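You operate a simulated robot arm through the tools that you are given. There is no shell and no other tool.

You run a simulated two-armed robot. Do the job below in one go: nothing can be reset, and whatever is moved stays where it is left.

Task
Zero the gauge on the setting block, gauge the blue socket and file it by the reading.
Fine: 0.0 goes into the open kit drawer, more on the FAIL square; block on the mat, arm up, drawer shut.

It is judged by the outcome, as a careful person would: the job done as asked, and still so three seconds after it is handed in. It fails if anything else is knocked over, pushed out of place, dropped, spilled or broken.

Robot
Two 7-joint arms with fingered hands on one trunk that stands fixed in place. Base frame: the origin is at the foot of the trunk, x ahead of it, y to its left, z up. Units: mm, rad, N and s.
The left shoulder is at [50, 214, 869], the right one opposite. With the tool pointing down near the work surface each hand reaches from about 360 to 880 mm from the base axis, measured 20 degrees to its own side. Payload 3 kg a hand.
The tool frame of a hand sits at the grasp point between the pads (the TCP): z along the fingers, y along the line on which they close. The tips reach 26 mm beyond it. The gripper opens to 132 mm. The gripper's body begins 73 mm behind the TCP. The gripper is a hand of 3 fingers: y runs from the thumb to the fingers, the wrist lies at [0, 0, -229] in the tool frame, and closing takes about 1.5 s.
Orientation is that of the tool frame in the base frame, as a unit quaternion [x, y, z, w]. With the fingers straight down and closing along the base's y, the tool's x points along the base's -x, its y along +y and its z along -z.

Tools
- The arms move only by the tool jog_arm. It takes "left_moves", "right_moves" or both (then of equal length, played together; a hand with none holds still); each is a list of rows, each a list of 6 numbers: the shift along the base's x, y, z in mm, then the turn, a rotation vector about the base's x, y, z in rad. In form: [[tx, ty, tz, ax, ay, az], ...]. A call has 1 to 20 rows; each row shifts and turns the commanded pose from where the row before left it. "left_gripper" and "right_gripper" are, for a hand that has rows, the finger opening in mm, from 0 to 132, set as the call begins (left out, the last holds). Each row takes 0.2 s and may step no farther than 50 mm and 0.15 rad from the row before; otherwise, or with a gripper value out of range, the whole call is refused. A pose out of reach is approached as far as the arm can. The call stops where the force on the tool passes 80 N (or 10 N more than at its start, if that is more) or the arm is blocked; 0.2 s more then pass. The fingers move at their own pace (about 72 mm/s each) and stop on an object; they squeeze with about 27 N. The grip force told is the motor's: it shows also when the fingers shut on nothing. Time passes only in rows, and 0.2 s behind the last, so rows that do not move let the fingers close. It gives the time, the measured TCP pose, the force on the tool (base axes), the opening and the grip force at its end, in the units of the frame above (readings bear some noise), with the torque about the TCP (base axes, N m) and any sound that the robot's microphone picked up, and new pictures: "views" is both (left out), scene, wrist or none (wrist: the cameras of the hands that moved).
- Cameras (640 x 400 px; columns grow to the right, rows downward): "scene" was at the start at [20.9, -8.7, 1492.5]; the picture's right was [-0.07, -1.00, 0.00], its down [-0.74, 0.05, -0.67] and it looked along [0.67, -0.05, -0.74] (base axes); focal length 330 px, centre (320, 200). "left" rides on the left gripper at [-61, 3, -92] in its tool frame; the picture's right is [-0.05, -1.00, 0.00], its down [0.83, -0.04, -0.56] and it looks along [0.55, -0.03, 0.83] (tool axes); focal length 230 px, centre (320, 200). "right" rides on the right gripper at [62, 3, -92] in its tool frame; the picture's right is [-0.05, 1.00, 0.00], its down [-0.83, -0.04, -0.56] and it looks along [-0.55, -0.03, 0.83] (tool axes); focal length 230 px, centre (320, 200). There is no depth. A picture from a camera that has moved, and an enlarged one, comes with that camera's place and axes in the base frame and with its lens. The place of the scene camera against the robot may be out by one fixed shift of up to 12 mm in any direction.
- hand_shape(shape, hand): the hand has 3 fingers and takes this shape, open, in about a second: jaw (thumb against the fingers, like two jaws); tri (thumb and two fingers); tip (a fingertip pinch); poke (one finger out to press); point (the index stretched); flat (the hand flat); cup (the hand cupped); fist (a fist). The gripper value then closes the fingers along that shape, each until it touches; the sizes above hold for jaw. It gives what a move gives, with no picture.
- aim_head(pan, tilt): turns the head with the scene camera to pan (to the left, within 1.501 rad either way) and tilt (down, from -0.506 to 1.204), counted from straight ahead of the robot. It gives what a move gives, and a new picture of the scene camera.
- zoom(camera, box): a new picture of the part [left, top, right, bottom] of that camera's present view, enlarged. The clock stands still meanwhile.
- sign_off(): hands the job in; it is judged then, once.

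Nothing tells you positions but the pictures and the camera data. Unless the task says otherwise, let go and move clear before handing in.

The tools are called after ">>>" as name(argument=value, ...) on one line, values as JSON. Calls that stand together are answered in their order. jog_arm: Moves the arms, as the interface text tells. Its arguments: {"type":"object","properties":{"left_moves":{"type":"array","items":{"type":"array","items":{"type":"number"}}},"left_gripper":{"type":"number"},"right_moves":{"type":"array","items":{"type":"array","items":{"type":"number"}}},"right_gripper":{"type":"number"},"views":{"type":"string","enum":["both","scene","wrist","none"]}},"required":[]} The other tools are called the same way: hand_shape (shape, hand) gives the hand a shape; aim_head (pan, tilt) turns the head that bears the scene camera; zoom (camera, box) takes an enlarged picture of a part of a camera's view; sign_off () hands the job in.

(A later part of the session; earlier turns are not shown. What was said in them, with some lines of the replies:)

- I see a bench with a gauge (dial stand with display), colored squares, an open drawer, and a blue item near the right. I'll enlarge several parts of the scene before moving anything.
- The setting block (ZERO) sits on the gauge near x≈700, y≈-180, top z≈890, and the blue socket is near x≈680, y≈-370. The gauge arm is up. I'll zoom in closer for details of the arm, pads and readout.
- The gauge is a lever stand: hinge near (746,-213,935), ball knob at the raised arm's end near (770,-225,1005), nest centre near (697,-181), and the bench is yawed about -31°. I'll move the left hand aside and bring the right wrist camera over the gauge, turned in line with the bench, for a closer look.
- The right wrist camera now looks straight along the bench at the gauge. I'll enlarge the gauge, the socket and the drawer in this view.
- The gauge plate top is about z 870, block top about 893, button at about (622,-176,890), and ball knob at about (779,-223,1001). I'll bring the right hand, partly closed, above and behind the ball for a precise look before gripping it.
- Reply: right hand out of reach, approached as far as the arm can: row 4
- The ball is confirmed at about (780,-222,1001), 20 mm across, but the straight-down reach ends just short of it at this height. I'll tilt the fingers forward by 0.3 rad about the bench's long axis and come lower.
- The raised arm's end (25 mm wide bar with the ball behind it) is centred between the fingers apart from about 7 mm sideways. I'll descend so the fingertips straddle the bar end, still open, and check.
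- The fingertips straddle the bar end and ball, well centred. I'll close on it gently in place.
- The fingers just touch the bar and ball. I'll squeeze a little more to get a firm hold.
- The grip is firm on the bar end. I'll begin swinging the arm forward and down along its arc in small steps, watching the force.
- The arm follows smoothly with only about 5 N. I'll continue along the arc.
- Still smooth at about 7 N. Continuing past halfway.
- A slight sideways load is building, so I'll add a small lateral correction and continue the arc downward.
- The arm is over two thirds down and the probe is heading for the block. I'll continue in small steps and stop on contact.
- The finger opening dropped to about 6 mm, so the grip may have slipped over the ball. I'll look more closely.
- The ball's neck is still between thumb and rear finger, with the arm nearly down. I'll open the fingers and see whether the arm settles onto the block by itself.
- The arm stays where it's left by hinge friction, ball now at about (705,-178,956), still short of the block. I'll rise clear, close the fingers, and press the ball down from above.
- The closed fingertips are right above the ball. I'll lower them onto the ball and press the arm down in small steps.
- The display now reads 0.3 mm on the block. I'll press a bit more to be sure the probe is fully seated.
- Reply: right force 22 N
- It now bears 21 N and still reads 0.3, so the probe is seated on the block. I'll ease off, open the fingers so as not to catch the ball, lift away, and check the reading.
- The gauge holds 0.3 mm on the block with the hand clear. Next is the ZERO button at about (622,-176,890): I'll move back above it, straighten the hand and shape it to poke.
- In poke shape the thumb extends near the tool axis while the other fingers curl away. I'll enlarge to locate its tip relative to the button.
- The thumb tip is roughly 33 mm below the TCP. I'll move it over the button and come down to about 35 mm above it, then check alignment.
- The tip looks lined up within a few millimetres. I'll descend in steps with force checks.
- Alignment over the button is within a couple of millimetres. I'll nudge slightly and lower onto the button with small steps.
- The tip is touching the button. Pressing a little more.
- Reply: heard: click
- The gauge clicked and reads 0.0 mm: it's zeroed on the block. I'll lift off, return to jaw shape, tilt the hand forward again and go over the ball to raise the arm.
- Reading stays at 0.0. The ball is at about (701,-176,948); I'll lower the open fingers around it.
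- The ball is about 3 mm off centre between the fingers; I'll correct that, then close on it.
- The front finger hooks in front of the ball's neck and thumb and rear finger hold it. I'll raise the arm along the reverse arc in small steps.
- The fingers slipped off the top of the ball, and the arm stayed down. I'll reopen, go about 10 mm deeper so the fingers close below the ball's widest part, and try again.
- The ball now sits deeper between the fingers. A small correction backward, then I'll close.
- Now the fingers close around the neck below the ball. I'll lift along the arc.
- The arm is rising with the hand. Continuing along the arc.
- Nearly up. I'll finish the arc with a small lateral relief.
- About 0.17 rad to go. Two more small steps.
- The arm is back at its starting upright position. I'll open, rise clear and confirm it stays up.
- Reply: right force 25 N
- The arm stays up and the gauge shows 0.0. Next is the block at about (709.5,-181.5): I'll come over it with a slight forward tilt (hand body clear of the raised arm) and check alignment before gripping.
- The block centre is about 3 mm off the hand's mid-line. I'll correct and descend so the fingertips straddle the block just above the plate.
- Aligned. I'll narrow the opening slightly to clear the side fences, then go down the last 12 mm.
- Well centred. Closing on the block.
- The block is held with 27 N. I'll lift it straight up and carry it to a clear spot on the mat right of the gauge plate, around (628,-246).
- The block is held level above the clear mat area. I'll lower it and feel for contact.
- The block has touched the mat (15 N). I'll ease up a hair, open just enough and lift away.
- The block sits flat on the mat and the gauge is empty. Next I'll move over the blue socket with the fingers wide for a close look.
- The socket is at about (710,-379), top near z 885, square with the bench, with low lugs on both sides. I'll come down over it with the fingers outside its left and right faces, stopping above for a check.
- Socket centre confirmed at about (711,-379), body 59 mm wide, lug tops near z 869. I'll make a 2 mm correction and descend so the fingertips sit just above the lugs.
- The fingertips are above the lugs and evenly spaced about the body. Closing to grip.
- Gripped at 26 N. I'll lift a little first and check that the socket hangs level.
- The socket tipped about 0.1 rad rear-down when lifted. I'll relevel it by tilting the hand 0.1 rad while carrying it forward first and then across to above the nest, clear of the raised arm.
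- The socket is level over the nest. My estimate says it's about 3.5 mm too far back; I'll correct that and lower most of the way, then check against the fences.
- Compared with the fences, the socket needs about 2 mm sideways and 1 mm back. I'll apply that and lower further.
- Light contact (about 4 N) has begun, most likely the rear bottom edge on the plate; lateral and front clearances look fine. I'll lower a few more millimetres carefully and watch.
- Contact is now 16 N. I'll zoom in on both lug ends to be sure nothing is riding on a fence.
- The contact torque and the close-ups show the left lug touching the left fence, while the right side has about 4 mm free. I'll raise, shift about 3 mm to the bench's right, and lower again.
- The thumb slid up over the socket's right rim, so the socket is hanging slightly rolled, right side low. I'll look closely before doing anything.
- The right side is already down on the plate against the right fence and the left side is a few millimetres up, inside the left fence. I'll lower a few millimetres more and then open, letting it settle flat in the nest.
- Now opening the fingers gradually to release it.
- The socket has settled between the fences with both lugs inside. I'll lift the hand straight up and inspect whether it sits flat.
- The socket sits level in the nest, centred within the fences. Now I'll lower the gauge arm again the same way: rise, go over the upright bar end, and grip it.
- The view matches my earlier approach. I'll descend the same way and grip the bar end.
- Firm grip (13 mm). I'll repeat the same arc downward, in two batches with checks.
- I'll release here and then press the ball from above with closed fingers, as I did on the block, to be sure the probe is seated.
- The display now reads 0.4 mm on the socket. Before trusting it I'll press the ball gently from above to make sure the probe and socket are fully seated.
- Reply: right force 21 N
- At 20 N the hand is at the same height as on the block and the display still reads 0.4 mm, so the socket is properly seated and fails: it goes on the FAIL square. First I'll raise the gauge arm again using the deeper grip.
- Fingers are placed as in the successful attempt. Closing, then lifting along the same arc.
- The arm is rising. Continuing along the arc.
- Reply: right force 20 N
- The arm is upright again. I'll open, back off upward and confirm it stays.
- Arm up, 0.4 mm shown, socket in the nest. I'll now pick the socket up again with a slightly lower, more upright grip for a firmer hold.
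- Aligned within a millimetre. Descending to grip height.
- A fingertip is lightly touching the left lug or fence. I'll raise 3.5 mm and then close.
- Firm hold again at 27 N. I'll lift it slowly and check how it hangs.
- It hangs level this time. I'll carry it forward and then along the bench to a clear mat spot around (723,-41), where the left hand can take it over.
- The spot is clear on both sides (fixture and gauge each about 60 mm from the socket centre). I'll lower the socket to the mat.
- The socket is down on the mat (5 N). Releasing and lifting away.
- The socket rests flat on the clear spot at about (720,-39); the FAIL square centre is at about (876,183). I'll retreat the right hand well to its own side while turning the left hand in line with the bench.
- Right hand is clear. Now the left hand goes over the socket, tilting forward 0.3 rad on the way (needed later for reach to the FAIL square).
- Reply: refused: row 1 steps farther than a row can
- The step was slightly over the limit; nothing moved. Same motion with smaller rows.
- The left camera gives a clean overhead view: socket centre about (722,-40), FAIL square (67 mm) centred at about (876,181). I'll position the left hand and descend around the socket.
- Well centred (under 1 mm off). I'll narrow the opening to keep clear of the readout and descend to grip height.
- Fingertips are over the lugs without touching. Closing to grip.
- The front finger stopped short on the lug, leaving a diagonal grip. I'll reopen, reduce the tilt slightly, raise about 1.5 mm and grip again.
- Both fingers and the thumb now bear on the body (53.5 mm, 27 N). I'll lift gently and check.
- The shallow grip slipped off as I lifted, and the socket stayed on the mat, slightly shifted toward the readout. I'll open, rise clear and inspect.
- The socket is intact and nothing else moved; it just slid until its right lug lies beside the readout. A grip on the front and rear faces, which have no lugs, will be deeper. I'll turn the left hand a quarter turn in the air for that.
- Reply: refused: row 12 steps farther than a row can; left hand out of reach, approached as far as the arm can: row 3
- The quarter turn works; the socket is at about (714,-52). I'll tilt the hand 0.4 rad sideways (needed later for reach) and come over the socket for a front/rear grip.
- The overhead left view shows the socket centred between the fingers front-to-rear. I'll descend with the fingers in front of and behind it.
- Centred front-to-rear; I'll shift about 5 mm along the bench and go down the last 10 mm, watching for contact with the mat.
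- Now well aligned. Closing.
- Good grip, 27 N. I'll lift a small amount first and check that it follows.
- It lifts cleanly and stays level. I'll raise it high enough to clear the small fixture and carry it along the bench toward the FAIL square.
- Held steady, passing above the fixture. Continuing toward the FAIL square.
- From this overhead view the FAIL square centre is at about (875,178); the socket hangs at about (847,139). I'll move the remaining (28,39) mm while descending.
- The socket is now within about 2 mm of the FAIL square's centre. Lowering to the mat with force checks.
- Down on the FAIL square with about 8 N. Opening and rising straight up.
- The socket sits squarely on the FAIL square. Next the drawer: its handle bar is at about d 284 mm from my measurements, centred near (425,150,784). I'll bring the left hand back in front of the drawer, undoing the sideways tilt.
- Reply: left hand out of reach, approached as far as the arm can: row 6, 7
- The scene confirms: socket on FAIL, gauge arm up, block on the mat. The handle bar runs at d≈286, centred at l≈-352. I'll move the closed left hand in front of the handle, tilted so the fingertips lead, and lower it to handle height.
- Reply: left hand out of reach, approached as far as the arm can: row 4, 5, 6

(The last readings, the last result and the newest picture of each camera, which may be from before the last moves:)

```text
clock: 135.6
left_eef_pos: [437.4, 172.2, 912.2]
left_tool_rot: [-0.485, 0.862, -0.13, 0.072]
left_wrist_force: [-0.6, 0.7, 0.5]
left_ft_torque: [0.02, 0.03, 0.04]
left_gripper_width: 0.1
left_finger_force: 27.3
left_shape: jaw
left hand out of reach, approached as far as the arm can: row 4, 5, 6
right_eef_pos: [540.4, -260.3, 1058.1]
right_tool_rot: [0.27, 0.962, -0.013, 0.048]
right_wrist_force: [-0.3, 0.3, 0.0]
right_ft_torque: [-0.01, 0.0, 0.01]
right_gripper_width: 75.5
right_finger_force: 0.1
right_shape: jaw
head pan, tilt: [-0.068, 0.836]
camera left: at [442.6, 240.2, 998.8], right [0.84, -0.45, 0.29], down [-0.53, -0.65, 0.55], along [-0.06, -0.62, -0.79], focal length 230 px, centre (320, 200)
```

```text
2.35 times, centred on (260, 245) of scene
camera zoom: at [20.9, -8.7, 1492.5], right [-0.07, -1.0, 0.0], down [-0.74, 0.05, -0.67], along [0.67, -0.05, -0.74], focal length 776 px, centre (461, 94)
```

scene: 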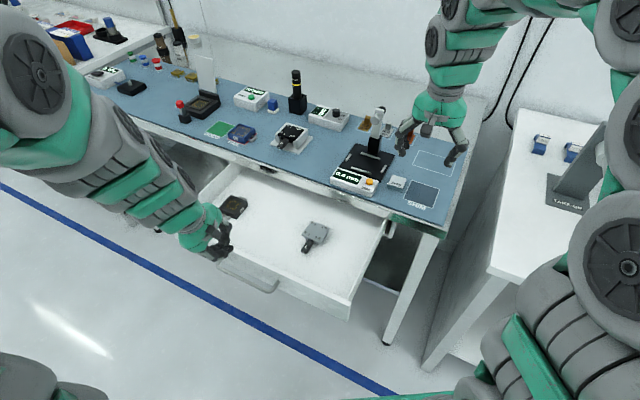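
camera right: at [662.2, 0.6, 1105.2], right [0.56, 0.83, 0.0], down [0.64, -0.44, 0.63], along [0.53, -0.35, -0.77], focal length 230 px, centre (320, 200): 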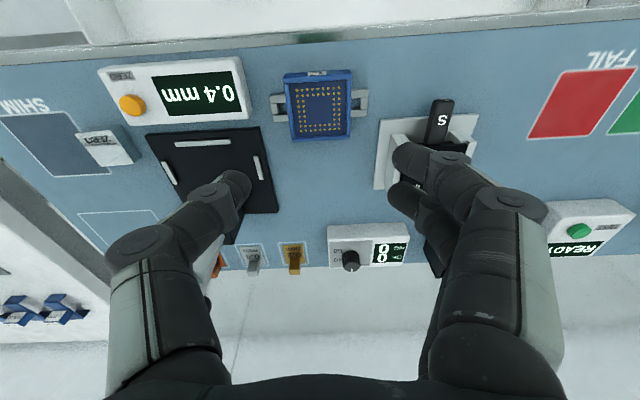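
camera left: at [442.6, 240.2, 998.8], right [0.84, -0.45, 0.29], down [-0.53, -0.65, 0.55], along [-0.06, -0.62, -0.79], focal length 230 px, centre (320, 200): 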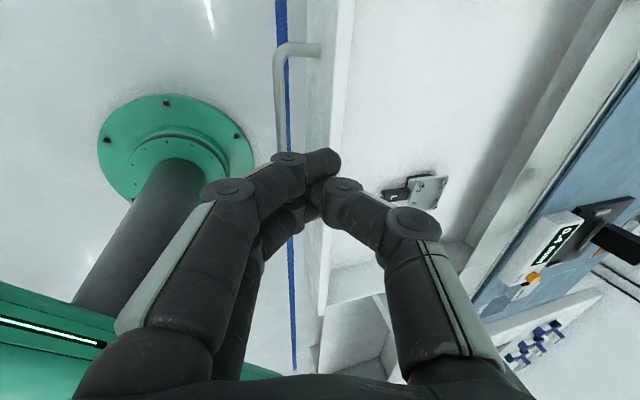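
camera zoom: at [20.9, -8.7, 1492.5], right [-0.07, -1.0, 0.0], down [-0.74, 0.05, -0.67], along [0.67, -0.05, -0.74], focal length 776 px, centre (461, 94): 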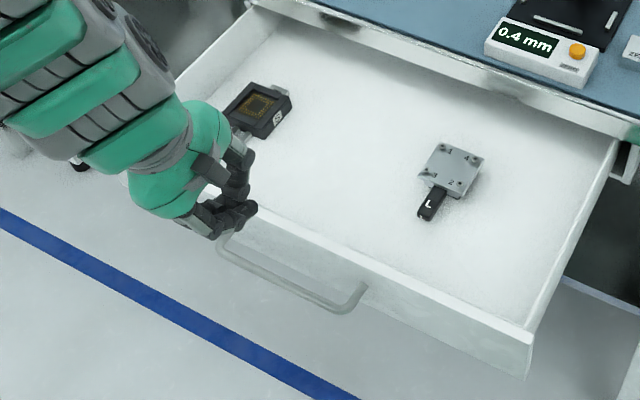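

The near pose isn't reachable with the hand turned this way; nothing was touched. I'll rise, undo the tilt and turn the hand back to its natural yaw, a bit further left where the left arm has room.

>>> jog_arm(left_moves=[[5, 10, 30, 0.0518, 0.0855, 0], [5, 10, 30, 0.0518, 0.0855, 0], [5, 10, 20, 0.0518, 0.0855, 0], [0, 10, 0, 0, 0, -0.143], [0, 10, 0, 0, 0, -0.143], [0, 10, 0, 0, 0, -0.143], [0, 5, 0, 0, 0, -0.143], [0, 5, 0, 0, 0, -0.143], [0, 0, 0, 0, 0, -0.143], [0, 0, 0, 0, 0, -0.143], [0, 0, 0, 0, 0, -0.143], [0, 0, 0, 0, 0, -0.143], [0, 0, 0, 0, 0, -0.143], [0, 0, 0, 0, 0, -0.141], [0, 0, 0, 0, 0, 0]], left_gripper=0, views="both")

```text
clock: 138.8
left_eef_pos: [451.3, 242.5, 992.6]
left_tool_rot: [0.27, 0.963, -0.001, 0.0]
left_wrist_force: [-1.1, 1.5, 0.6]
left_ft_torque: [0.0, 0.03, -0.01]
left_gripper_width: 0.0
left_finger_force: 26.7
left_shape: jaw
right_eef_pos: [540.0, -260.5, 1057.3]
right_tool_rot: [0.27, 0.962, -0.014, 0.047]
right_wrist_force: [-0.1, 0.2, -0.2]
right_ft_torque: [0.01, 0.03, 0.0]
right_gripper_width: 76.0
right_finger_force: 0.0
right_shape: jaw
head pan, tilt: [-0.068, 0.836]
camera left: at [505.2, 211.8, 1083.6], right [-0.47, -0.88, 0.0], down [-0.73, 0.39, 0.56], along [-0.49, 0.26, -0.83], focal length 230 px, centre (320, 200)
```

scene: 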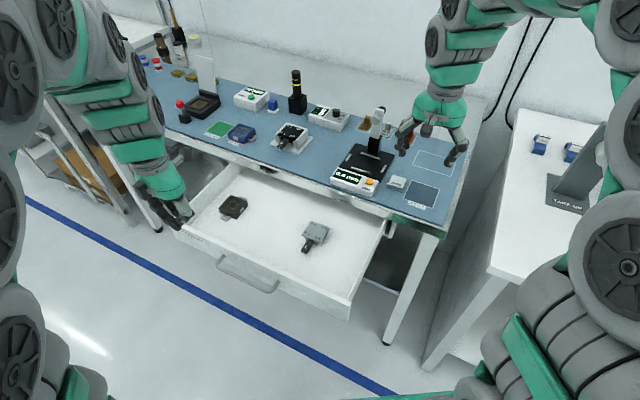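
left: 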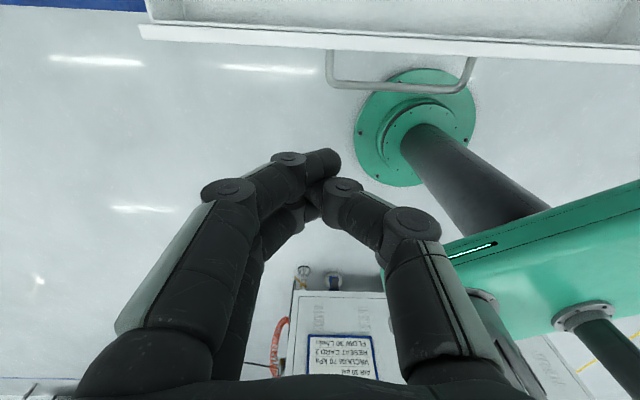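

Hand is upright again in front of the drawer. The handle bar spans l -426 to -258 at d≈288. I'll move beside its left part and lower the closed fingers in front of the bar.

>>> jog_arm(left_moves=[[-14, -13, -20, 0, 0, 0], [-13.7, -12.7, -30, 0, 0, 0], [0, 0, -40, 0, 0, 0], [0, 0, -40, 0, 0, 0], [0, 0, -40, 0, 0, 0], [0, 0, 0, 0, 0, 0]], left_gripper=0, views="both")

>>> zoom(camera="scene", box=[150, 180, 350, 330])

```text
clock: 140.2
left_eef_pos: [424.3, 215.7, 820.4]
left_tool_rot: [0.27, 0.963, 0.0, 0.0]
left_wrist_force: [-0.1, 0.2, -0.6]
left_ft_torque: [-0.01, 0.01, -0.01]
left_gripper_width: 0.0
left_finger_force: 26.9
left_shape: jaw
right_eef_pos: [541.1, -259.5, 1058.0]
right_tool_rot: [0.269, 0.962, -0.014, 0.048]
right_wrist_force: [0.7, 0.5, 0.5]
right_ft_torque: [0.01, 0.01, -0.03]
right_gripper_width: 76.0
right_finger_force: 0.2
right_shape: jaw
head pan, tilt: [-0.068, 0.836]
camera left: at [477.4, 186.6, 913.1], right [-0.47, -0.88, 0.0], down [-0.73, 0.39, 0.56], along [-0.49, 0.26, -0.83], focal length 230 px, centre (320, 200)
```

scene: 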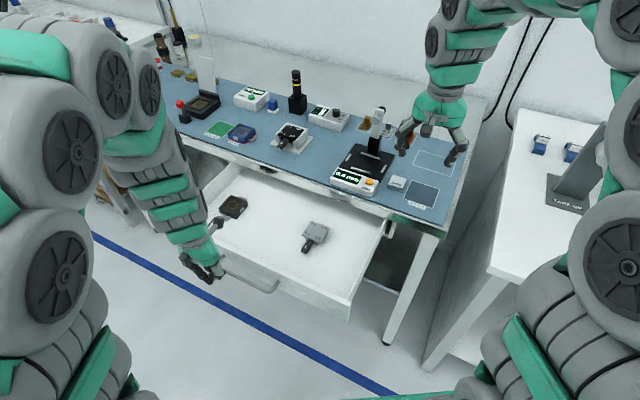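
left: 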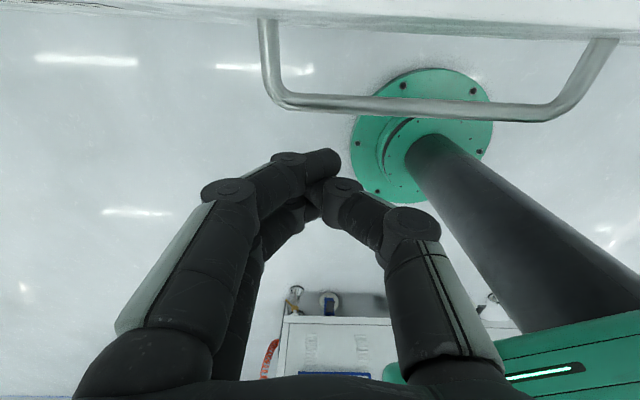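

```text
2.67 times, centred on (250, 255) of scene
camera zoom: at [20.9, -8.7, 1492.5], right [-0.07, -1.0, 0.0], down [-0.74, 0.05, -0.67], along [0.67, -0.05, -0.74], focal length 880 px, centre (507, 53)
```

zoom: 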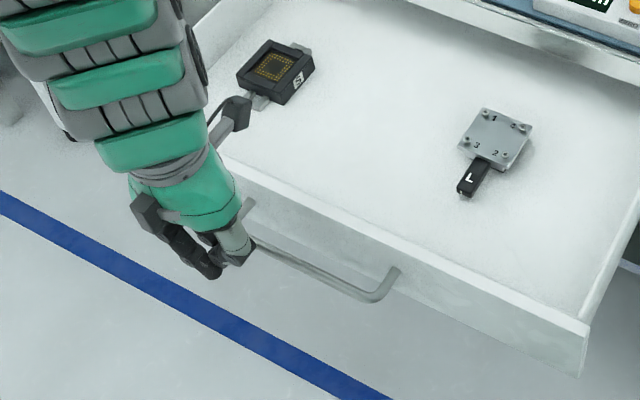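

The fingers are in front of the bar, bar height about z 782. I'll lower about 38 mm more so the fingers cross the bar, then start pushing.

>>> jog_arm(left_moves=[[0, 0, -20, 0, 0, 0], [0, 0, -18, 0, 0, 0], [0, 0, 0, 0, 0, 0]], views="both")

>>> zoom(camera="scene", box=[180, 210, 300, 310])

```text
clock: 141.0
left_eef_pos: [423.1, 216.8, 783.0]
left_tool_rot: [0.269, 0.963, 0.0, 0.0]
left_wrist_force: [-0.3, -0.1, 0.8]
left_ft_torque: [0.02, -0.01, 0.0]
left_gripper_width: 0.0
left_finger_force: 26.8
left_shape: jaw
right_eef_pos: [539.6, -259.9, 1058.0]
right_tool_rot: [0.27, 0.962, -0.014, 0.048]
right_wrist_force: [-0.2, 0.6, -0.4]
right_ft_torque: [-0.01, -0.02, 0.0]
right_gripper_width: 75.5
right_finger_force: 0.0
right_shape: jaw
head pan, tilt: [-0.068, 0.836]
camera left: at [477.6, 186.3, 875.3], right [-0.47, -0.88, 0.0], down [-0.73, 0.39, 0.56], along [-0.49, 0.26, -0.83], focal length 230 px, centre (320, 200)
```

scene: 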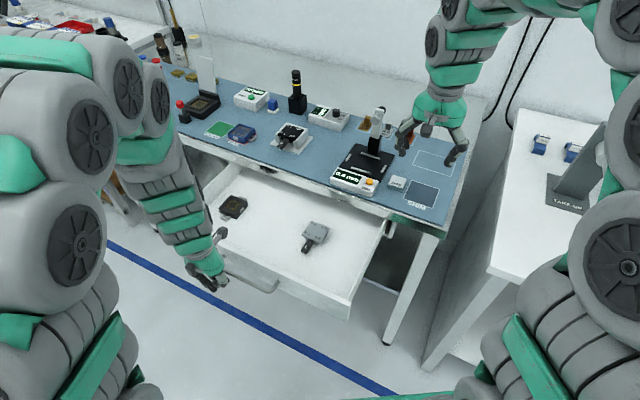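
left: 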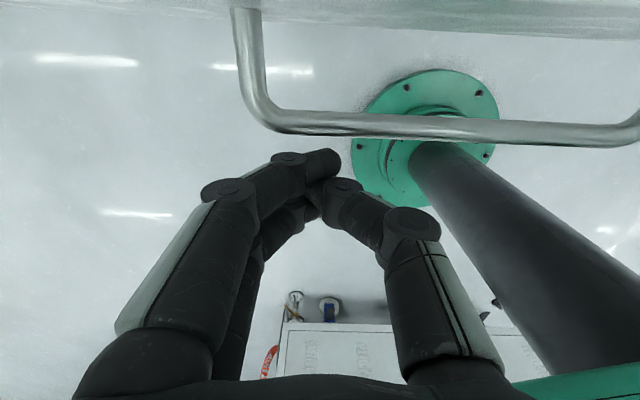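

```text
4.00 times, centred on (240, 260) of scene
camera zoom: at [20.9, -8.7, 1492.5], right [-0.07, -1.0, 0.0], down [-0.74, 0.05, -0.67], along [0.67, -0.05, -0.74], focal length 1320 px, centre (640, -40)
```

zoom: 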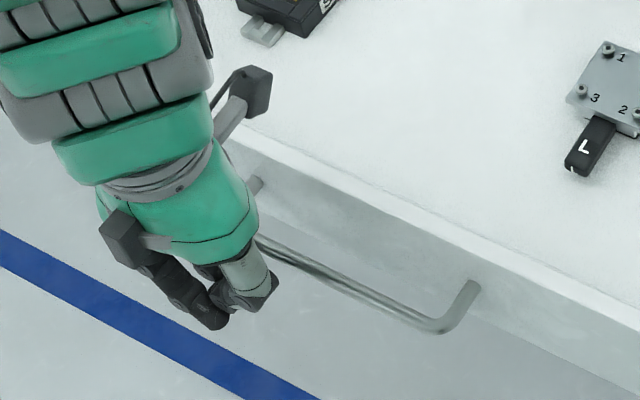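

Fingers now cross the bar height, about 10 mm in front of it. I'll push along the drawer's direction in 10 mm steps and watch the force.

>>> jog_arm(left_moves=[[8.55, -5.18, 0, 0, 0, 0], [8.55, -5.18, 0, 0, 0, 0], [8.55, -5.18, 0, 0, 0, 0]], views="wrist")

```text
clock: 141.8
left_eef_pos: [448.4, 200.7, 783.5]
left_tool_rot: [0.269, 0.963, 0.0, 0.0]
left_wrist_force: [0.3, -0.4, -0.8]
left_ft_torque: [0.0, -0.02, -0.03]
left_gripper_width: 0.0
left_finger_force: 26.7
left_shape: jaw
right_eef_pos: [540.9, -260.0, 1057.8]
right_tool_rot: [0.269, 0.962, -0.014, 0.048]
right_wrist_force: [0.9, 0.3, 0.1]
right_ft_torque: [-0.01, -0.04, 0.02]
right_gripper_width: 75.7
right_finger_force: 0.1
right_shape: jaw
head pan, tilt: [-0.068, 0.836]
camera left: at [503.6, 170.7, 875.5], right [-0.47, -0.88, 0.0], down [-0.73, 0.39, 0.56], along [-0.49, 0.26, -0.83], focal length 230 px, centre (320, 200)
```

left: 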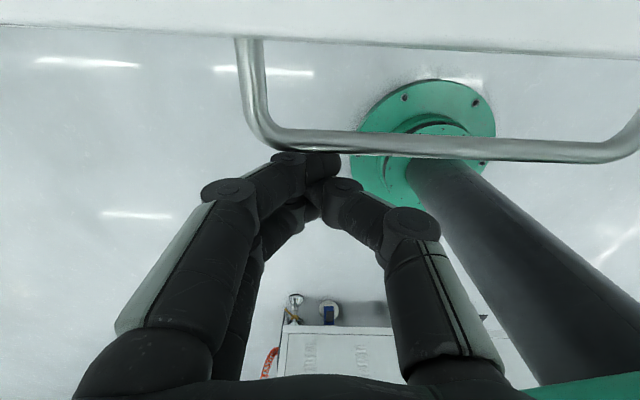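

>>> jog_arm(left_moves=[[8.55, -5.18, 0, 0, 0, 0], [8.55, -5.18, 0, 0, 0, 0], [8.55, -5.18, 0, 0, 0, 0]], views="both")

```text
clock: 142.6
left_eef_pos: [474.4, 184.9, 782.9]
left_tool_rot: [0.269, 0.963, 0.0, -0.001]
left_wrist_force: [-0.5, 0.2, -0.3]
left_ft_torque: [-0.05, -0.03, -0.05]
left_gripper_width: 0.0
left_finger_force: 26.8
left_shape: jaw
right_eef_pos: [539.8, -260.0, 1057.9]
right_tool_rot: [0.27, 0.962, -0.014, 0.048]
right_wrist_force: [0.3, 0.4, -0.7]
right_ft_torque: [-0.01, -0.02, 0.01]
right_gripper_width: 75.7
right_finger_force: 0.0
right_shape: jaw
head pan, tilt: [-0.068, 0.836]
camera left: at [529.1, 154.6, 875.4], right [-0.47, -0.88, 0.0], down [-0.73, 0.39, 0.56], along [-0.49, 0.26, -0.83], focal length 230 px, centre (320, 200)
```

scene: 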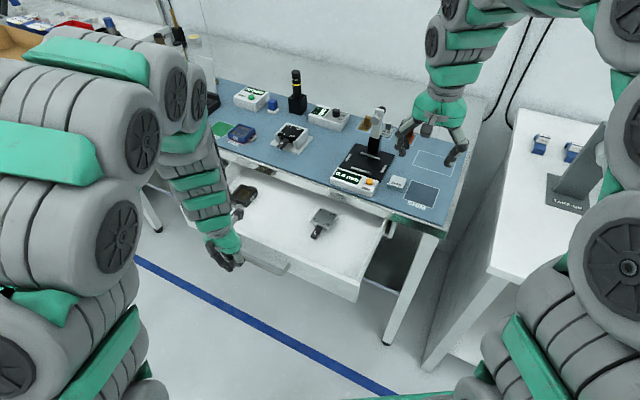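
left: 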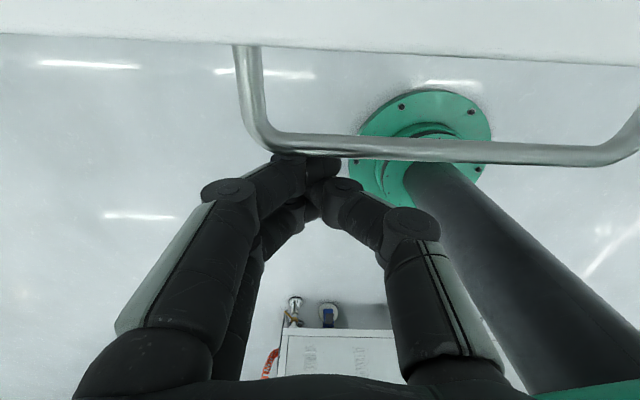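

The drawer is sliding easily with the hand. I'll continue at the same gentle pace.

>>> jog_arm(left_moves=[[8.55, -5.18, 0, 0, 0, 0], [8.55, -5.18, 0, 0, 0, 0], [8.55, -5.18, 0, 0, 0, 0], [8.55, -5.18, 0, 0, 0, 0], [8.55, -5.18, 0, 0, 0, 0], [8.55, -5.18, 0, 0, 0, 0], [8.55, -5.18, 0, 0, 0, 0], [8.55, -5.18, 0, 0, 0, 0]], views="both")

```text
clock: 144.4
left_eef_pos: [543.6, 144.6, 783.5]
left_tool_rot: [0.269, 0.963, 0.0, -0.001]
left_wrist_force: [-1.2, 0.0, 0.2]
left_ft_torque: [0.03, 0.04, 0.01]
left_gripper_width: 0.0
left_finger_force: 27.2
left_shape: jaw
right_eef_pos: [540.6, -259.7, 1058.1]
right_tool_rot: [0.269, 0.962, -0.014, 0.047]
right_wrist_force: [-0.5, 0.0, -0.6]
right_ft_torque: [0.0, -0.01, 0.0]
right_gripper_width: 75.8
right_finger_force: 0.2
right_shape: jaw
head pan, tilt: [-0.068, 0.836]
camera left: at [597.5, 113.2, 875.1], right [-0.47, -0.88, 0.0], down [-0.73, 0.39, 0.56], along [-0.49, 0.26, -0.83], focal length 230 px, centre (320, 200)
```

scene: 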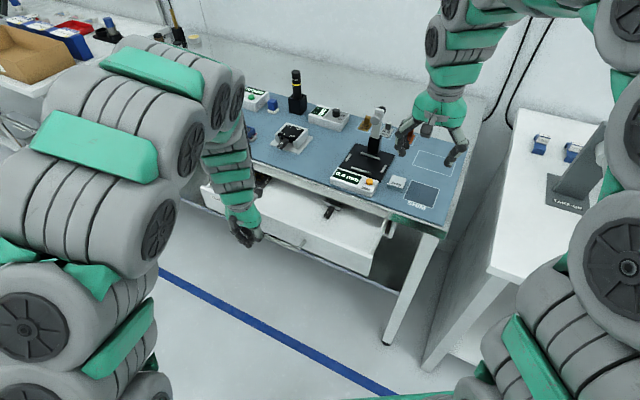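
left: 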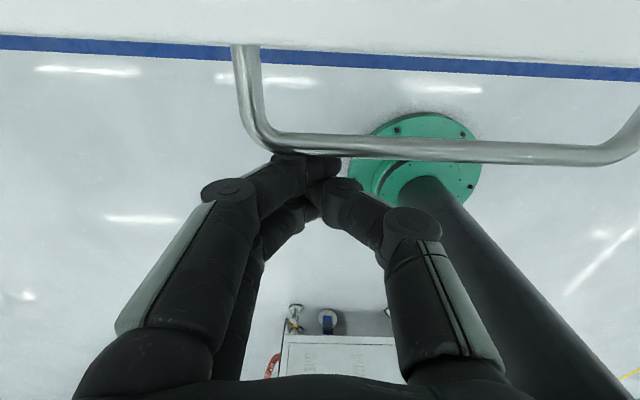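

The drawer is more than half in. Before the end I'll tilt the hand so the fingertips lead and the wrist camera stays well clear of the bench edge, while continuing to push.

>>> jog_arm(left_moves=[[6, -3.6, 0, -0.0518, -0.0855, 0], [6, -3.6, 0, -0.0518, -0.0855, 0], [6, -3.6, 0, -0.0518, -0.0855, 0], [8.55, -5.18, 0, 0, 0, 0], [8.55, -5.18, 0, 0, 0, 0], [8.55, -5.18, 0, 0, 0, 0], [8.55, -5.18, 0, 0, 0, 0], [0, 0, 0, 0, 0, 0]], views="both")

>>> zoom(camera="scene", box=[190, 130, 400, 280])

```text
clock: 146.2
left_eef_pos: [595.8, 112.6, 783.4]
left_tool_rot: [0.266, 0.952, -0.04, 0.144]
left_wrist_force: [-0.8, -0.1, -0.1]
left_ft_torque: [-0.01, 0.0, 0.02]
left_gripper_width: 0.2
left_finger_force: 27.1
left_shape: jaw
right_eef_pos: [540.0, -259.8, 1058.8]
right_tool_rot: [0.27, 0.962, -0.013, 0.048]
right_wrist_force: [-0.7, -0.1, -0.2]
right_ft_torque: [0.02, -0.03, -0.01]
right_gripper_width: 75.8
right_finger_force: 0.1
right_shape: jaw
head pan, tilt: [-0.068, 0.836]
camera left: at [624.6, 97.0, 889.6], right [-0.47, -0.88, 0.02], down [-0.84, 0.46, 0.29], along [-0.26, 0.12, -0.96], focal length 230 px, centre (320, 200)
```

scene: 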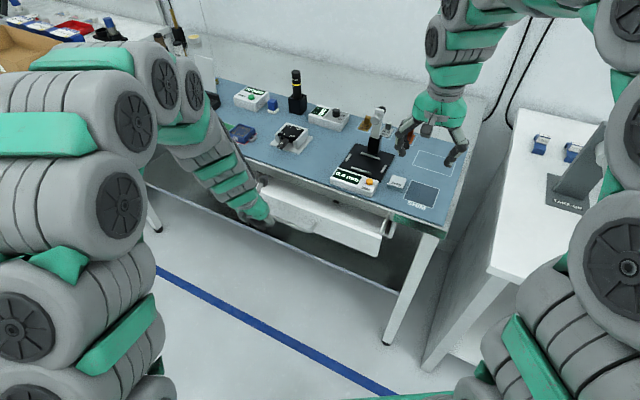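
left: 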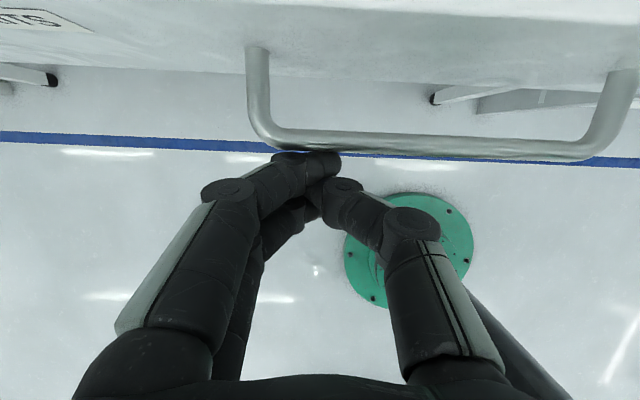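

```text
2.67 times, centred on (295, 205) of scene
camera zoom: at [20.9, -8.7, 1492.5], right [-0.07, -1.0, 0.0], down [-0.74, 0.05, -0.67], along [0.67, -0.05, -0.74], focal length 880 px, centre (387, 187)
```

zoom: 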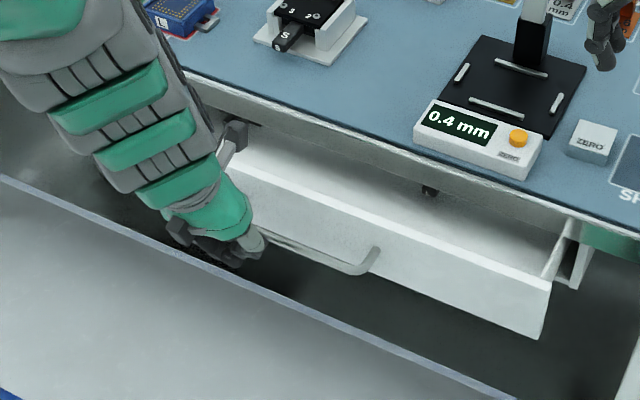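

>>> jog_arm(left_moves=[[8.55, -5.18, 0, 0, 0, 0], [8.55, -5.18, 0, 0, 0, 0], [8.55, -5.18, 0, 0, 0, 0], [8.55, -5.18, 0, 0, 0, 0], [0, 0, 0, 0, 0, 0]], views="both")

>>> zoom(camera="scene", box=[190, 130, 400, 280])

```text
clock: 147.4
left_eef_pos: [631.6, 90.7, 783.8]
left_tool_rot: [0.265, 0.953, -0.04, 0.144]
left_wrist_force: [-0.5, -0.1, -0.1]
left_ft_torque: [0.02, 0.01, 0.02]
left_gripper_width: 0.0
left_finger_force: 26.8
left_shape: jaw
right_eef_pos: [540.1, -260.6, 1058.6]
right_tool_rot: [0.27, 0.962, -0.013, 0.048]
right_wrist_force: [0.7, -0.2, 0.3]
right_ft_torque: [0.0, 0.0, 0.0]
right_gripper_width: 75.7
right_finger_force: 0.1
right_shape: jaw
head pan, tilt: [-0.068, 0.836]
camera left: at [659.7, 76.1, 889.3], right [-0.47, -0.88, 0.02], down [-0.84, 0.46, 0.29], along [-0.26, 0.12, -0.96], focal length 230 px, centre (320, 200)
```

scene: 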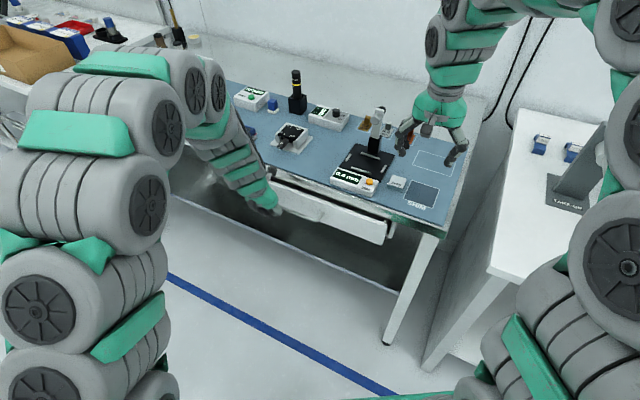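
left: 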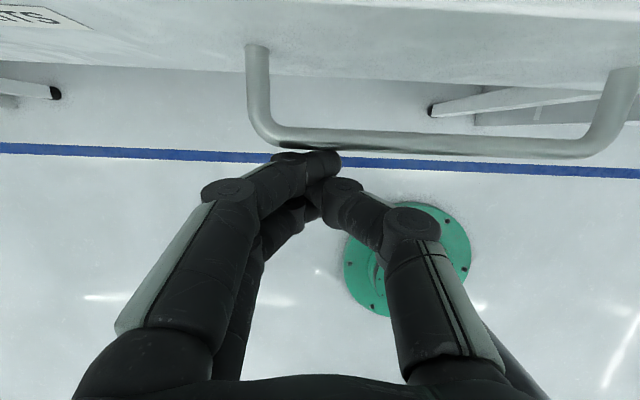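

```text
2.67 times, centred on (295, 205) of scene
camera zoom: at [20.9, -8.7, 1492.5], right [-0.07, -1.0, 0.0], down [-0.74, 0.05, -0.67], along [0.67, -0.05, -0.74], focal length 880 px, centre (387, 187)
```

zoom: 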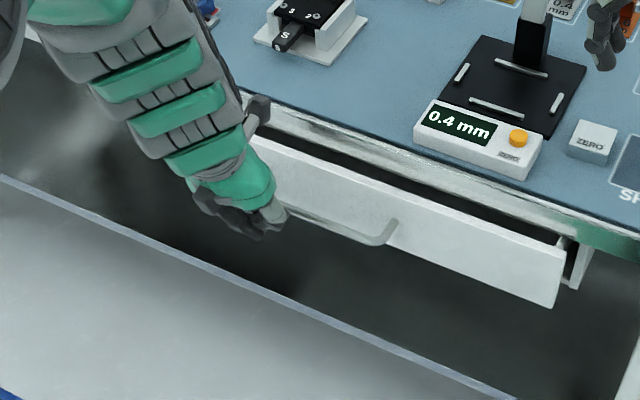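

About 30–40 mm remain. Smaller steps now, watching for the stop.

>>> jog_arm(left_moves=[[5.1, -3.1, 0, 0, 0, 0], [5.1, -3.1, 0, 0, 0, 0], [5.1, -3.1, 0, 0, 0, 0], [4.3, -2.6, 0, 0, 0, 0], [0, 0, 0, 0, 0, 0]], views="both")

>>> zoom(camera="scene", box=[220, 130, 400, 260])

```text
clock: 148.6
left_eef_pos: [649.5, 79.2, 784.0]
left_tool_rot: [0.265, 0.953, -0.04, 0.144]
left_wrist_force: [-0.2, -0.7, 0.7]
left_ft_torque: [0.0, 0.0, -0.02]
left_gripper_width: 0.0
left_finger_force: 27.6
left_shape: jaw
right_eef_pos: [539.9, -260.4, 1057.6]
right_tool_rot: [0.269, 0.962, -0.013, 0.048]
right_wrist_force: [-0.2, 0.9, -0.3]
right_ft_torque: [-0.01, 0.01, -0.01]
right_gripper_width: 75.5
right_finger_force: 0.0
right_shape: jaw
head pan, tilt: [-0.068, 0.836]
camera left: at [678.5, 64.3, 889.5], right [-0.48, -0.88, 0.02], down [-0.84, 0.46, 0.29], along [-0.26, 0.12, -0.96], focal length 230 px, centre (320, 200)
```

scene: 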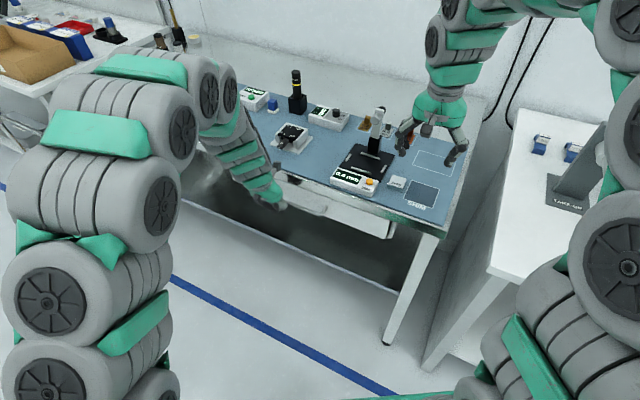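
left: 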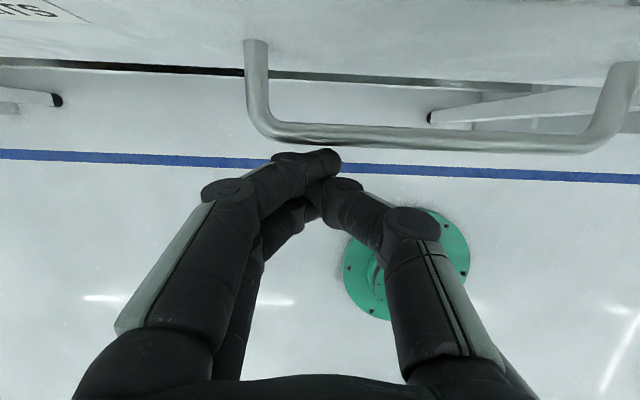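

```text
3.08 times, centred on (310, 195) of scene
camera zoom: at [20.9, -8.7, 1492.5], right [-0.07, -1.0, 0.0], down [-0.74, 0.05, -0.67], along [0.67, -0.05, -0.74], focal length 1015 px, centre (351, 215)
```

zoom: 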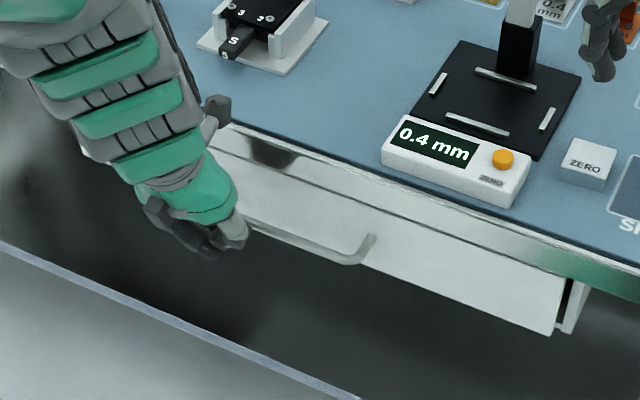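

>>> jog_arm(left_moves=[[4.3, -2.6, 0, 0, 0, 0], [4.3, -2.6, 0, 0, 0, 0], [4.3, -2.6, 0, 0, 0, 0], [0, 0, 0, 0, 0, 0]], views="both")

>>> zoom(camera="scene", box=[220, 130, 400, 260])

```text
clock: 149.6
left_eef_pos: [656.4, 76.2, 781.7]
left_tool_rot: [0.265, 0.954, -0.041, 0.137]
left_wrist_force: [-36.2, 33.5, 23.1]
left_ft_torque: [0.09, -0.5, 0.76]
left_gripper_width: 0.0
left_finger_force: 26.7
left_shape: jaw
right_eef_pos: [541.0, -258.7, 1057.8]
right_tool_rot: [0.27, 0.962, -0.014, 0.049]
right_wrist_force: [-0.3, -0.9, 0.5]
right_ft_torque: [-0.01, 0.02, 0.02]
right_gripper_width: 75.3
right_finger_force: 0.0
right_shape: jaw
head pan, tilt: [-0.068, 0.836]
stopped in row 4 (left hand): the force on the tool passed its limit at 83 N (the readings are from after the stop); the commanded pose is now the measured one
camera left: at [687.8, 61.4, 887.0], right [-0.47, -0.88, 0.02], down [-0.84, 0.46, 0.3], along [-0.27, 0.12, -0.95], focal length 230 px, centre (320, 200)
```

scene: 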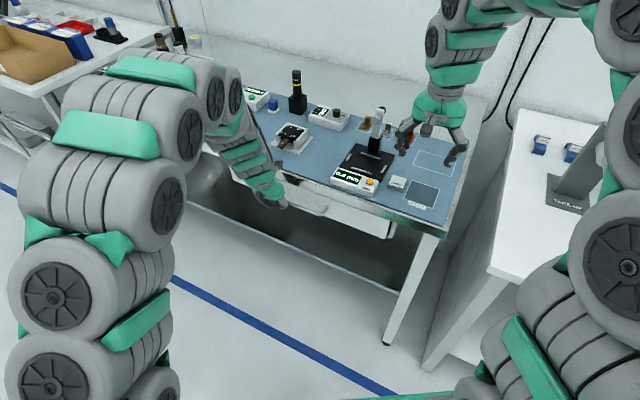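
left: 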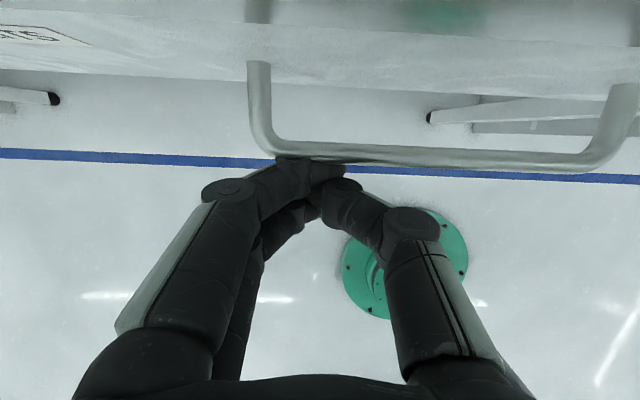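

```text
3.08 times, centred on (310, 195) of scene
camera zoom: at [20.2, -8.3, 1492.5], right [-0.07, -1.0, 0.0], down [-0.74, 0.05, -0.67], along [0.67, -0.05, -0.74], focal length 1015 px, centre (351, 215)
```

zoom: 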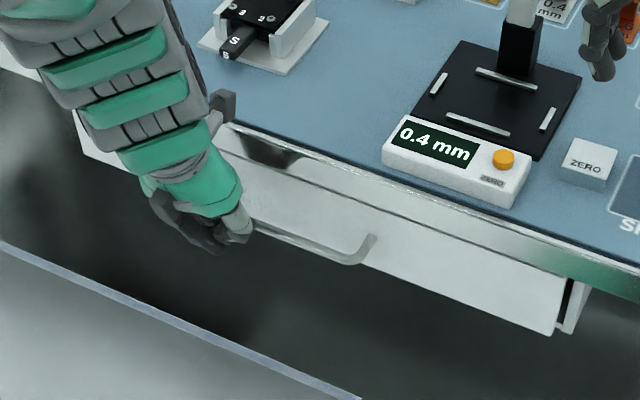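

The drawer has reached its stop (the push force rose sharply and the motion stopped). I'll back straight off and check that it stays shut.

>>> jog_arm(left_moves=[[-8.55, 5.18, 0, 0, 0, 0], [-17, 10.4, 0, 0, 0, 0], [-34, 20.7, 0, 0, 0, 0], [-34, 20.7, 0, 0, 0, 0], [0, 0, 0, 0, 0, 0]], views="both")

>>> zoom(camera="scene", box=[220, 130, 440, 280])

```text
clock: 150.8
left_eef_pos: [565.1, 131.8, 781.9]
left_tool_rot: [0.265, 0.953, -0.041, 0.139]
left_wrist_force: [-0.1, 1.1, -0.6]
left_ft_torque: [0.0, -0.04, 0.01]
left_gripper_width: 0.0
left_finger_force: 27.0
left_shape: jaw
right_eef_pos: [541.4, -260.7, 1059.1]
right_tool_rot: [0.269, 0.962, -0.014, 0.048]
right_wrist_force: [0.0, -0.7, -0.5]
right_ft_torque: [0.03, 0.03, -0.01]
right_gripper_width: 75.8
right_finger_force: 0.1
right_shape: jaw
head pan, tilt: [-0.068, 0.836]
camera left: at [595.6, 116.6, 887.5], right [-0.47, -0.88, 0.02], down [-0.84, 0.46, 0.29], along [-0.27, 0.12, -0.96], focal length 230 px, centre (320, 200)
```

scene: 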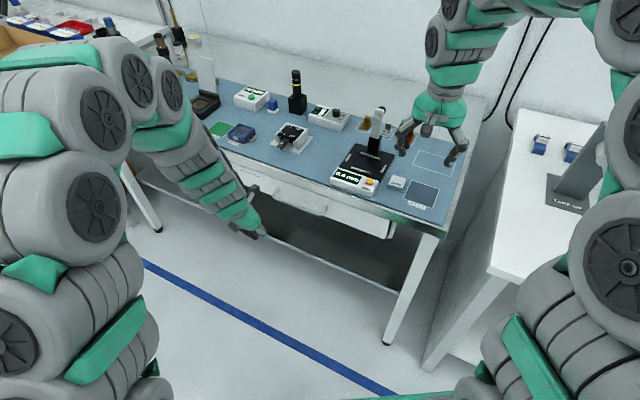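
left: 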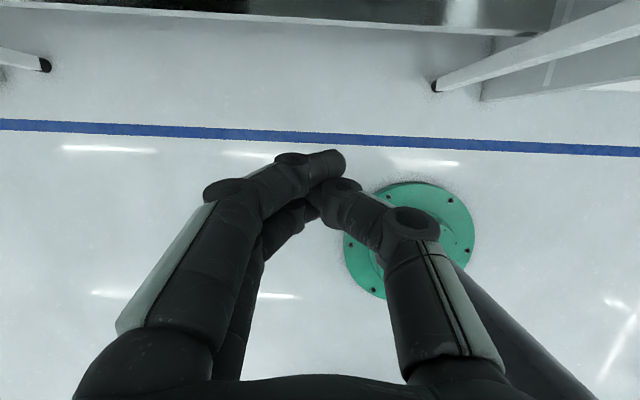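

```text
2.67 times, centred on (330, 205) of scene
camera zoom: at [20.9, -8.7, 1492.5], right [-0.07, -1.0, 0.0], down [-0.74, 0.05, -0.67], along [0.67, -0.05, -0.74], focal length 880 px, centre (293, 187)
```

zoom: 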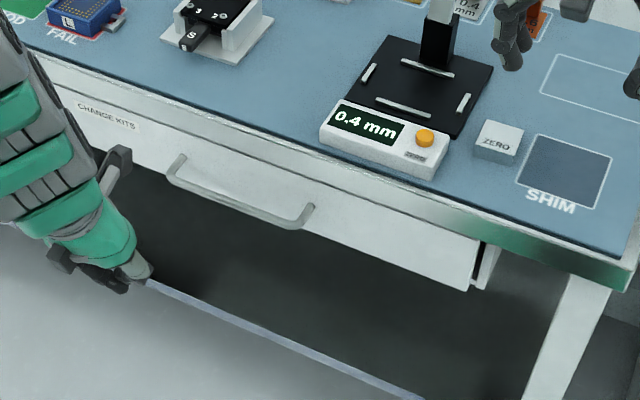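

The hand is free of the handle. I'll retract it up and out of the way, then inspect whether the drawer is fully home.

>>> jog_arm(left_moves=[[-30, 20, 0, 0.0518, 0.0855, 0], [-30, 22, 10, 0.0518, 0.0855, 0], [-10, 20, 45, 0.0518, 0.0855, 0], [0, 20, 45, 0, 0, 0], [0, 20, 45, 0, 0, 0], [0, 20, 45, 0, 0, 0], [0, 20, 45, 0, 0, 0], [0, 0, 0, 0, 0, 0]], views="scene")

>>> zoom(camera="scene", box=[350, 190, 430, 260])

>>> zoom(camera="scene", box=[170, 120, 400, 270])

>>> zoom(camera="scene", box=[180, 120, 280, 200])

```text
refused: row 3 steps farther than a row can; nothing moved
```

```text
5.71 times, centred on (390, 225) of scene
camera zoom: at [20.9, -8.7, 1492.5], right [-0.07, -1.0, 0.0], down [-0.74, 0.05, -0.67], along [0.67, -0.05, -0.74], focal length 1886 px, centre (-80, 57)
```

zoom: 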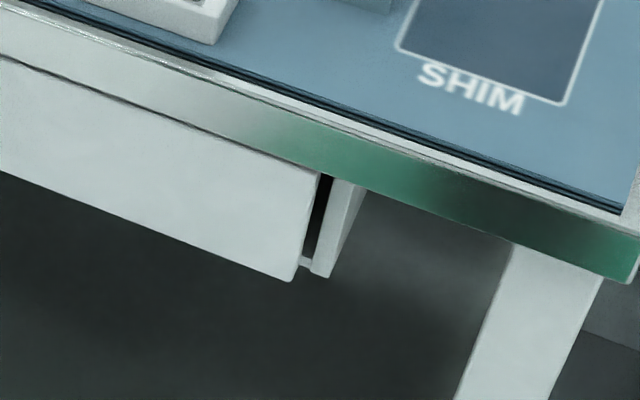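

```text
2.67 times, centred on (285, 195) of scene
camera zoom: at [20.9, -8.7, 1492.5], right [-0.07, -1.0, 0.0], down [-0.74, 0.05, -0.67], along [0.67, -0.05, -0.74], focal length 880 px, centre (413, 213)
```

zoom: 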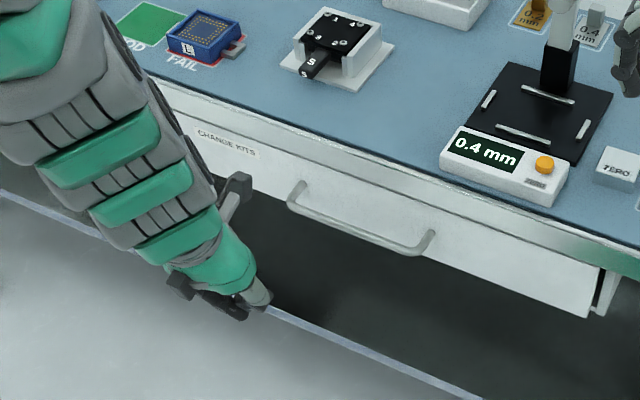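

```text
5.00 times, centred on (230, 160) of scene
camera zoom: at [20.9, -8.7, 1492.5], right [-0.07, -1.0, 0.0], down [-0.74, 0.05, -0.67], along [0.67, -0.05, -0.74], focal length 1650 px, centre (770, 400)
```

zoom: 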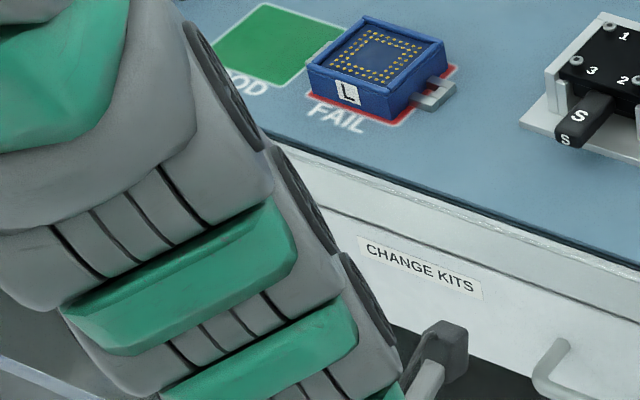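

The drawer front is flush under the bench apron and its handle hasn't moved since the stop, so it is shut. I'll retract the left hand up to its side.

>>> jog_arm(left_moves=[[-25, 16, 0, 0.0518, 0.0855, 0], [-25, 16, 10, 0.0518, 0.0855, 0], [-10, 10, 40, 0.0518, 0.0855, 0], [0, 12, 45, 0, 0, 0], [0, 12, 45, 0, 0, 0], [0, 12, 45, 0, 0, 0], [0, 12, 45, 0, 0, 0], [-10, 15, 40, 0, 0, 0], [0, 0, 0, 0, 0, 0]], left_gripper=60, views="both")

>>> zoom(camera="scene", box=[170, 110, 450, 280])

>>> zoom(camera="scene", box=[200, 100, 280, 160])

>>> zoom(camera="scene", box=[320, 90, 450, 215])

```text
clock: 152.8
left_eef_pos: [496.4, 236.6, 1052.2]
left_tool_rot: [0.269, 0.963, -0.002, -0.004]
left_wrist_force: [-0.1, -0.3, 0.0]
left_ft_torque: [-0.01, 0.0, 0.03]
left_gripper_width: 59.9
left_finger_force: 0.1
left_shape: jaw
right_eef_pos: [540.5, -259.3, 1058.2]
right_tool_rot: [0.27, 0.962, -0.014, 0.047]
right_wrist_force: [0.7, 0.0, -0.2]
right_ft_torque: [-0.02, 0.0, 0.0]
right_gripper_width: 75.6
right_finger_force: 0.0
right_shape: jaw
head pan, tilt: [-0.068, 0.836]
camera left: at [550.8, 205.0, 1142.6], right [-0.47, -0.88, 0.0], down [-0.73, 0.39, 0.56], along [-0.5, 0.26, -0.83], focal length 230 px, centre (320, 200)
```

scene: 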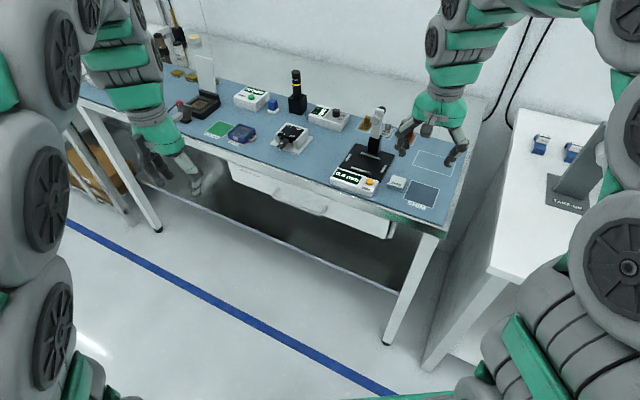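
left: 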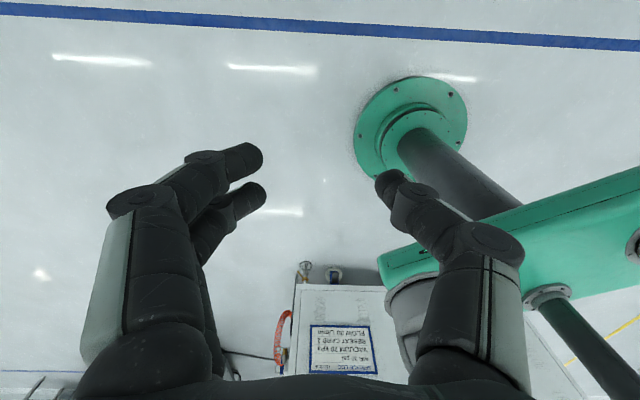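

```text
2.29 times, centred on (310, 195) of scene
camera zoom: at [20.9, -8.7, 1492.5], right [-0.07, -1.0, 0.0], down [-0.74, 0.05, -0.67], along [0.67, -0.05, -0.74], focal length 754 px, centre (343, 211)
```

zoom: 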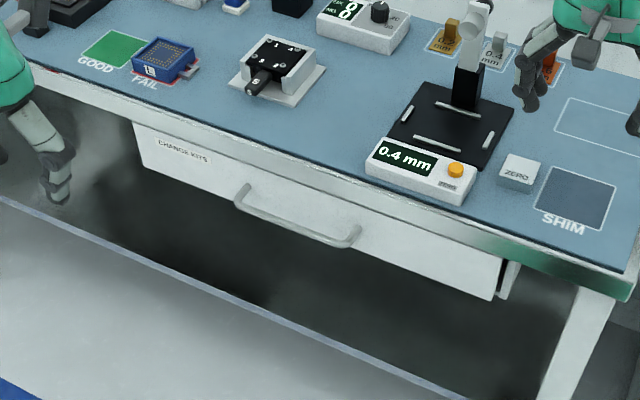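

```text
6.67 times, centred on (240, 130) of scene
camera zoom: at [20.9, -8.7, 1492.5], right [-0.07, -1.0, 0.0], down [-0.74, 0.05, -0.67], along [0.67, -0.05, -0.74], focal length 2200 px, centre (853, 667)
```

zoom: 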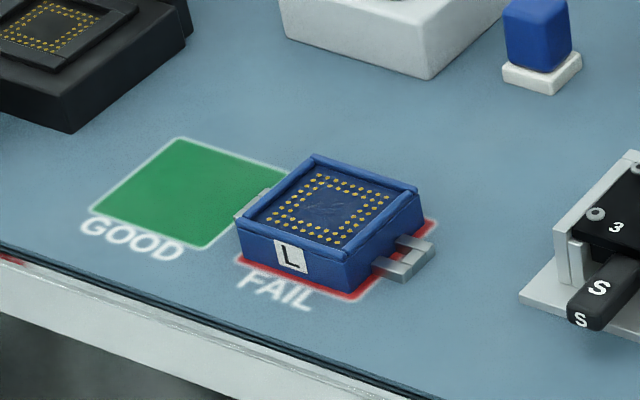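

```text
3.20 times, centred on (385, 152) of scene
camera zoom: at [20.9, -8.7, 1492.5], right [-0.07, -1.0, 0.0], down [-0.74, 0.05, -0.67], along [0.67, -0.05, -0.74], focal length 1056 px, centre (112, 352)
```

zoom: 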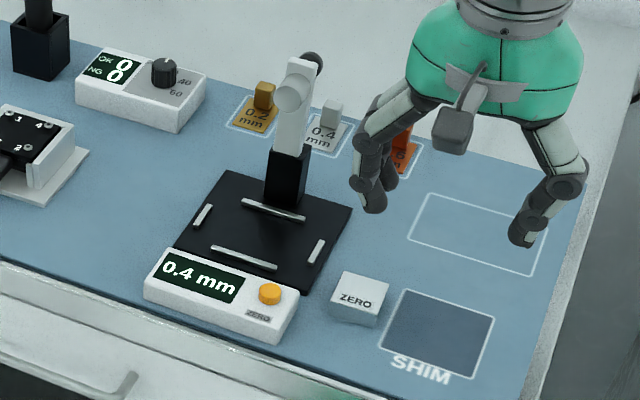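

Final check: the gauge was zeroed on the block and the socket read 0.4 mm. The socket sits on the FAIL square, the block is on the mat, the gauge arm is up, the drawer is shut and both hands are clear. Handing in.

>>> sign_off()

```text
The job is handed in.
```

I zeroed the gauge on the setting block and gauged the blue socket. It read 0.4 mm, so I put it on the FAIL square and handed the job in.

- **Reading:** The gauge showed 0.3 mm on the block before I pressed ZERO, then 0.0. The socket reading stayed at 0.4 mm when I pressed the probe down to about 20 N, so it was properly seated.
- **Socket:** By camera, its body is centred on the FAIL square to within about 2 mm. The left side lug sticks out and ends right at the edge of the GOOD square.
- **Block, arm and drawer:** The block is on the mat between the gauge and the SHIM square, and the gauge arm is up. The drawer is shut against its stop and did not spring back.

**Slips along the way:**
- When I set the socket into the gauge, it rolled in the grip. It then settled flat between the fences.
- When the left hand first lifted the socket for the move to FAIL, it slipped out of the grip. I did not see whether it had left the mat; it ended up about 15 mm away, beside the readout.
- The drawer reached its stop with a force spike of 83 N, a firmer push than I intended.

The camera views show the socket intact and nothing else moved. I did not look inside the drawer after closing it.
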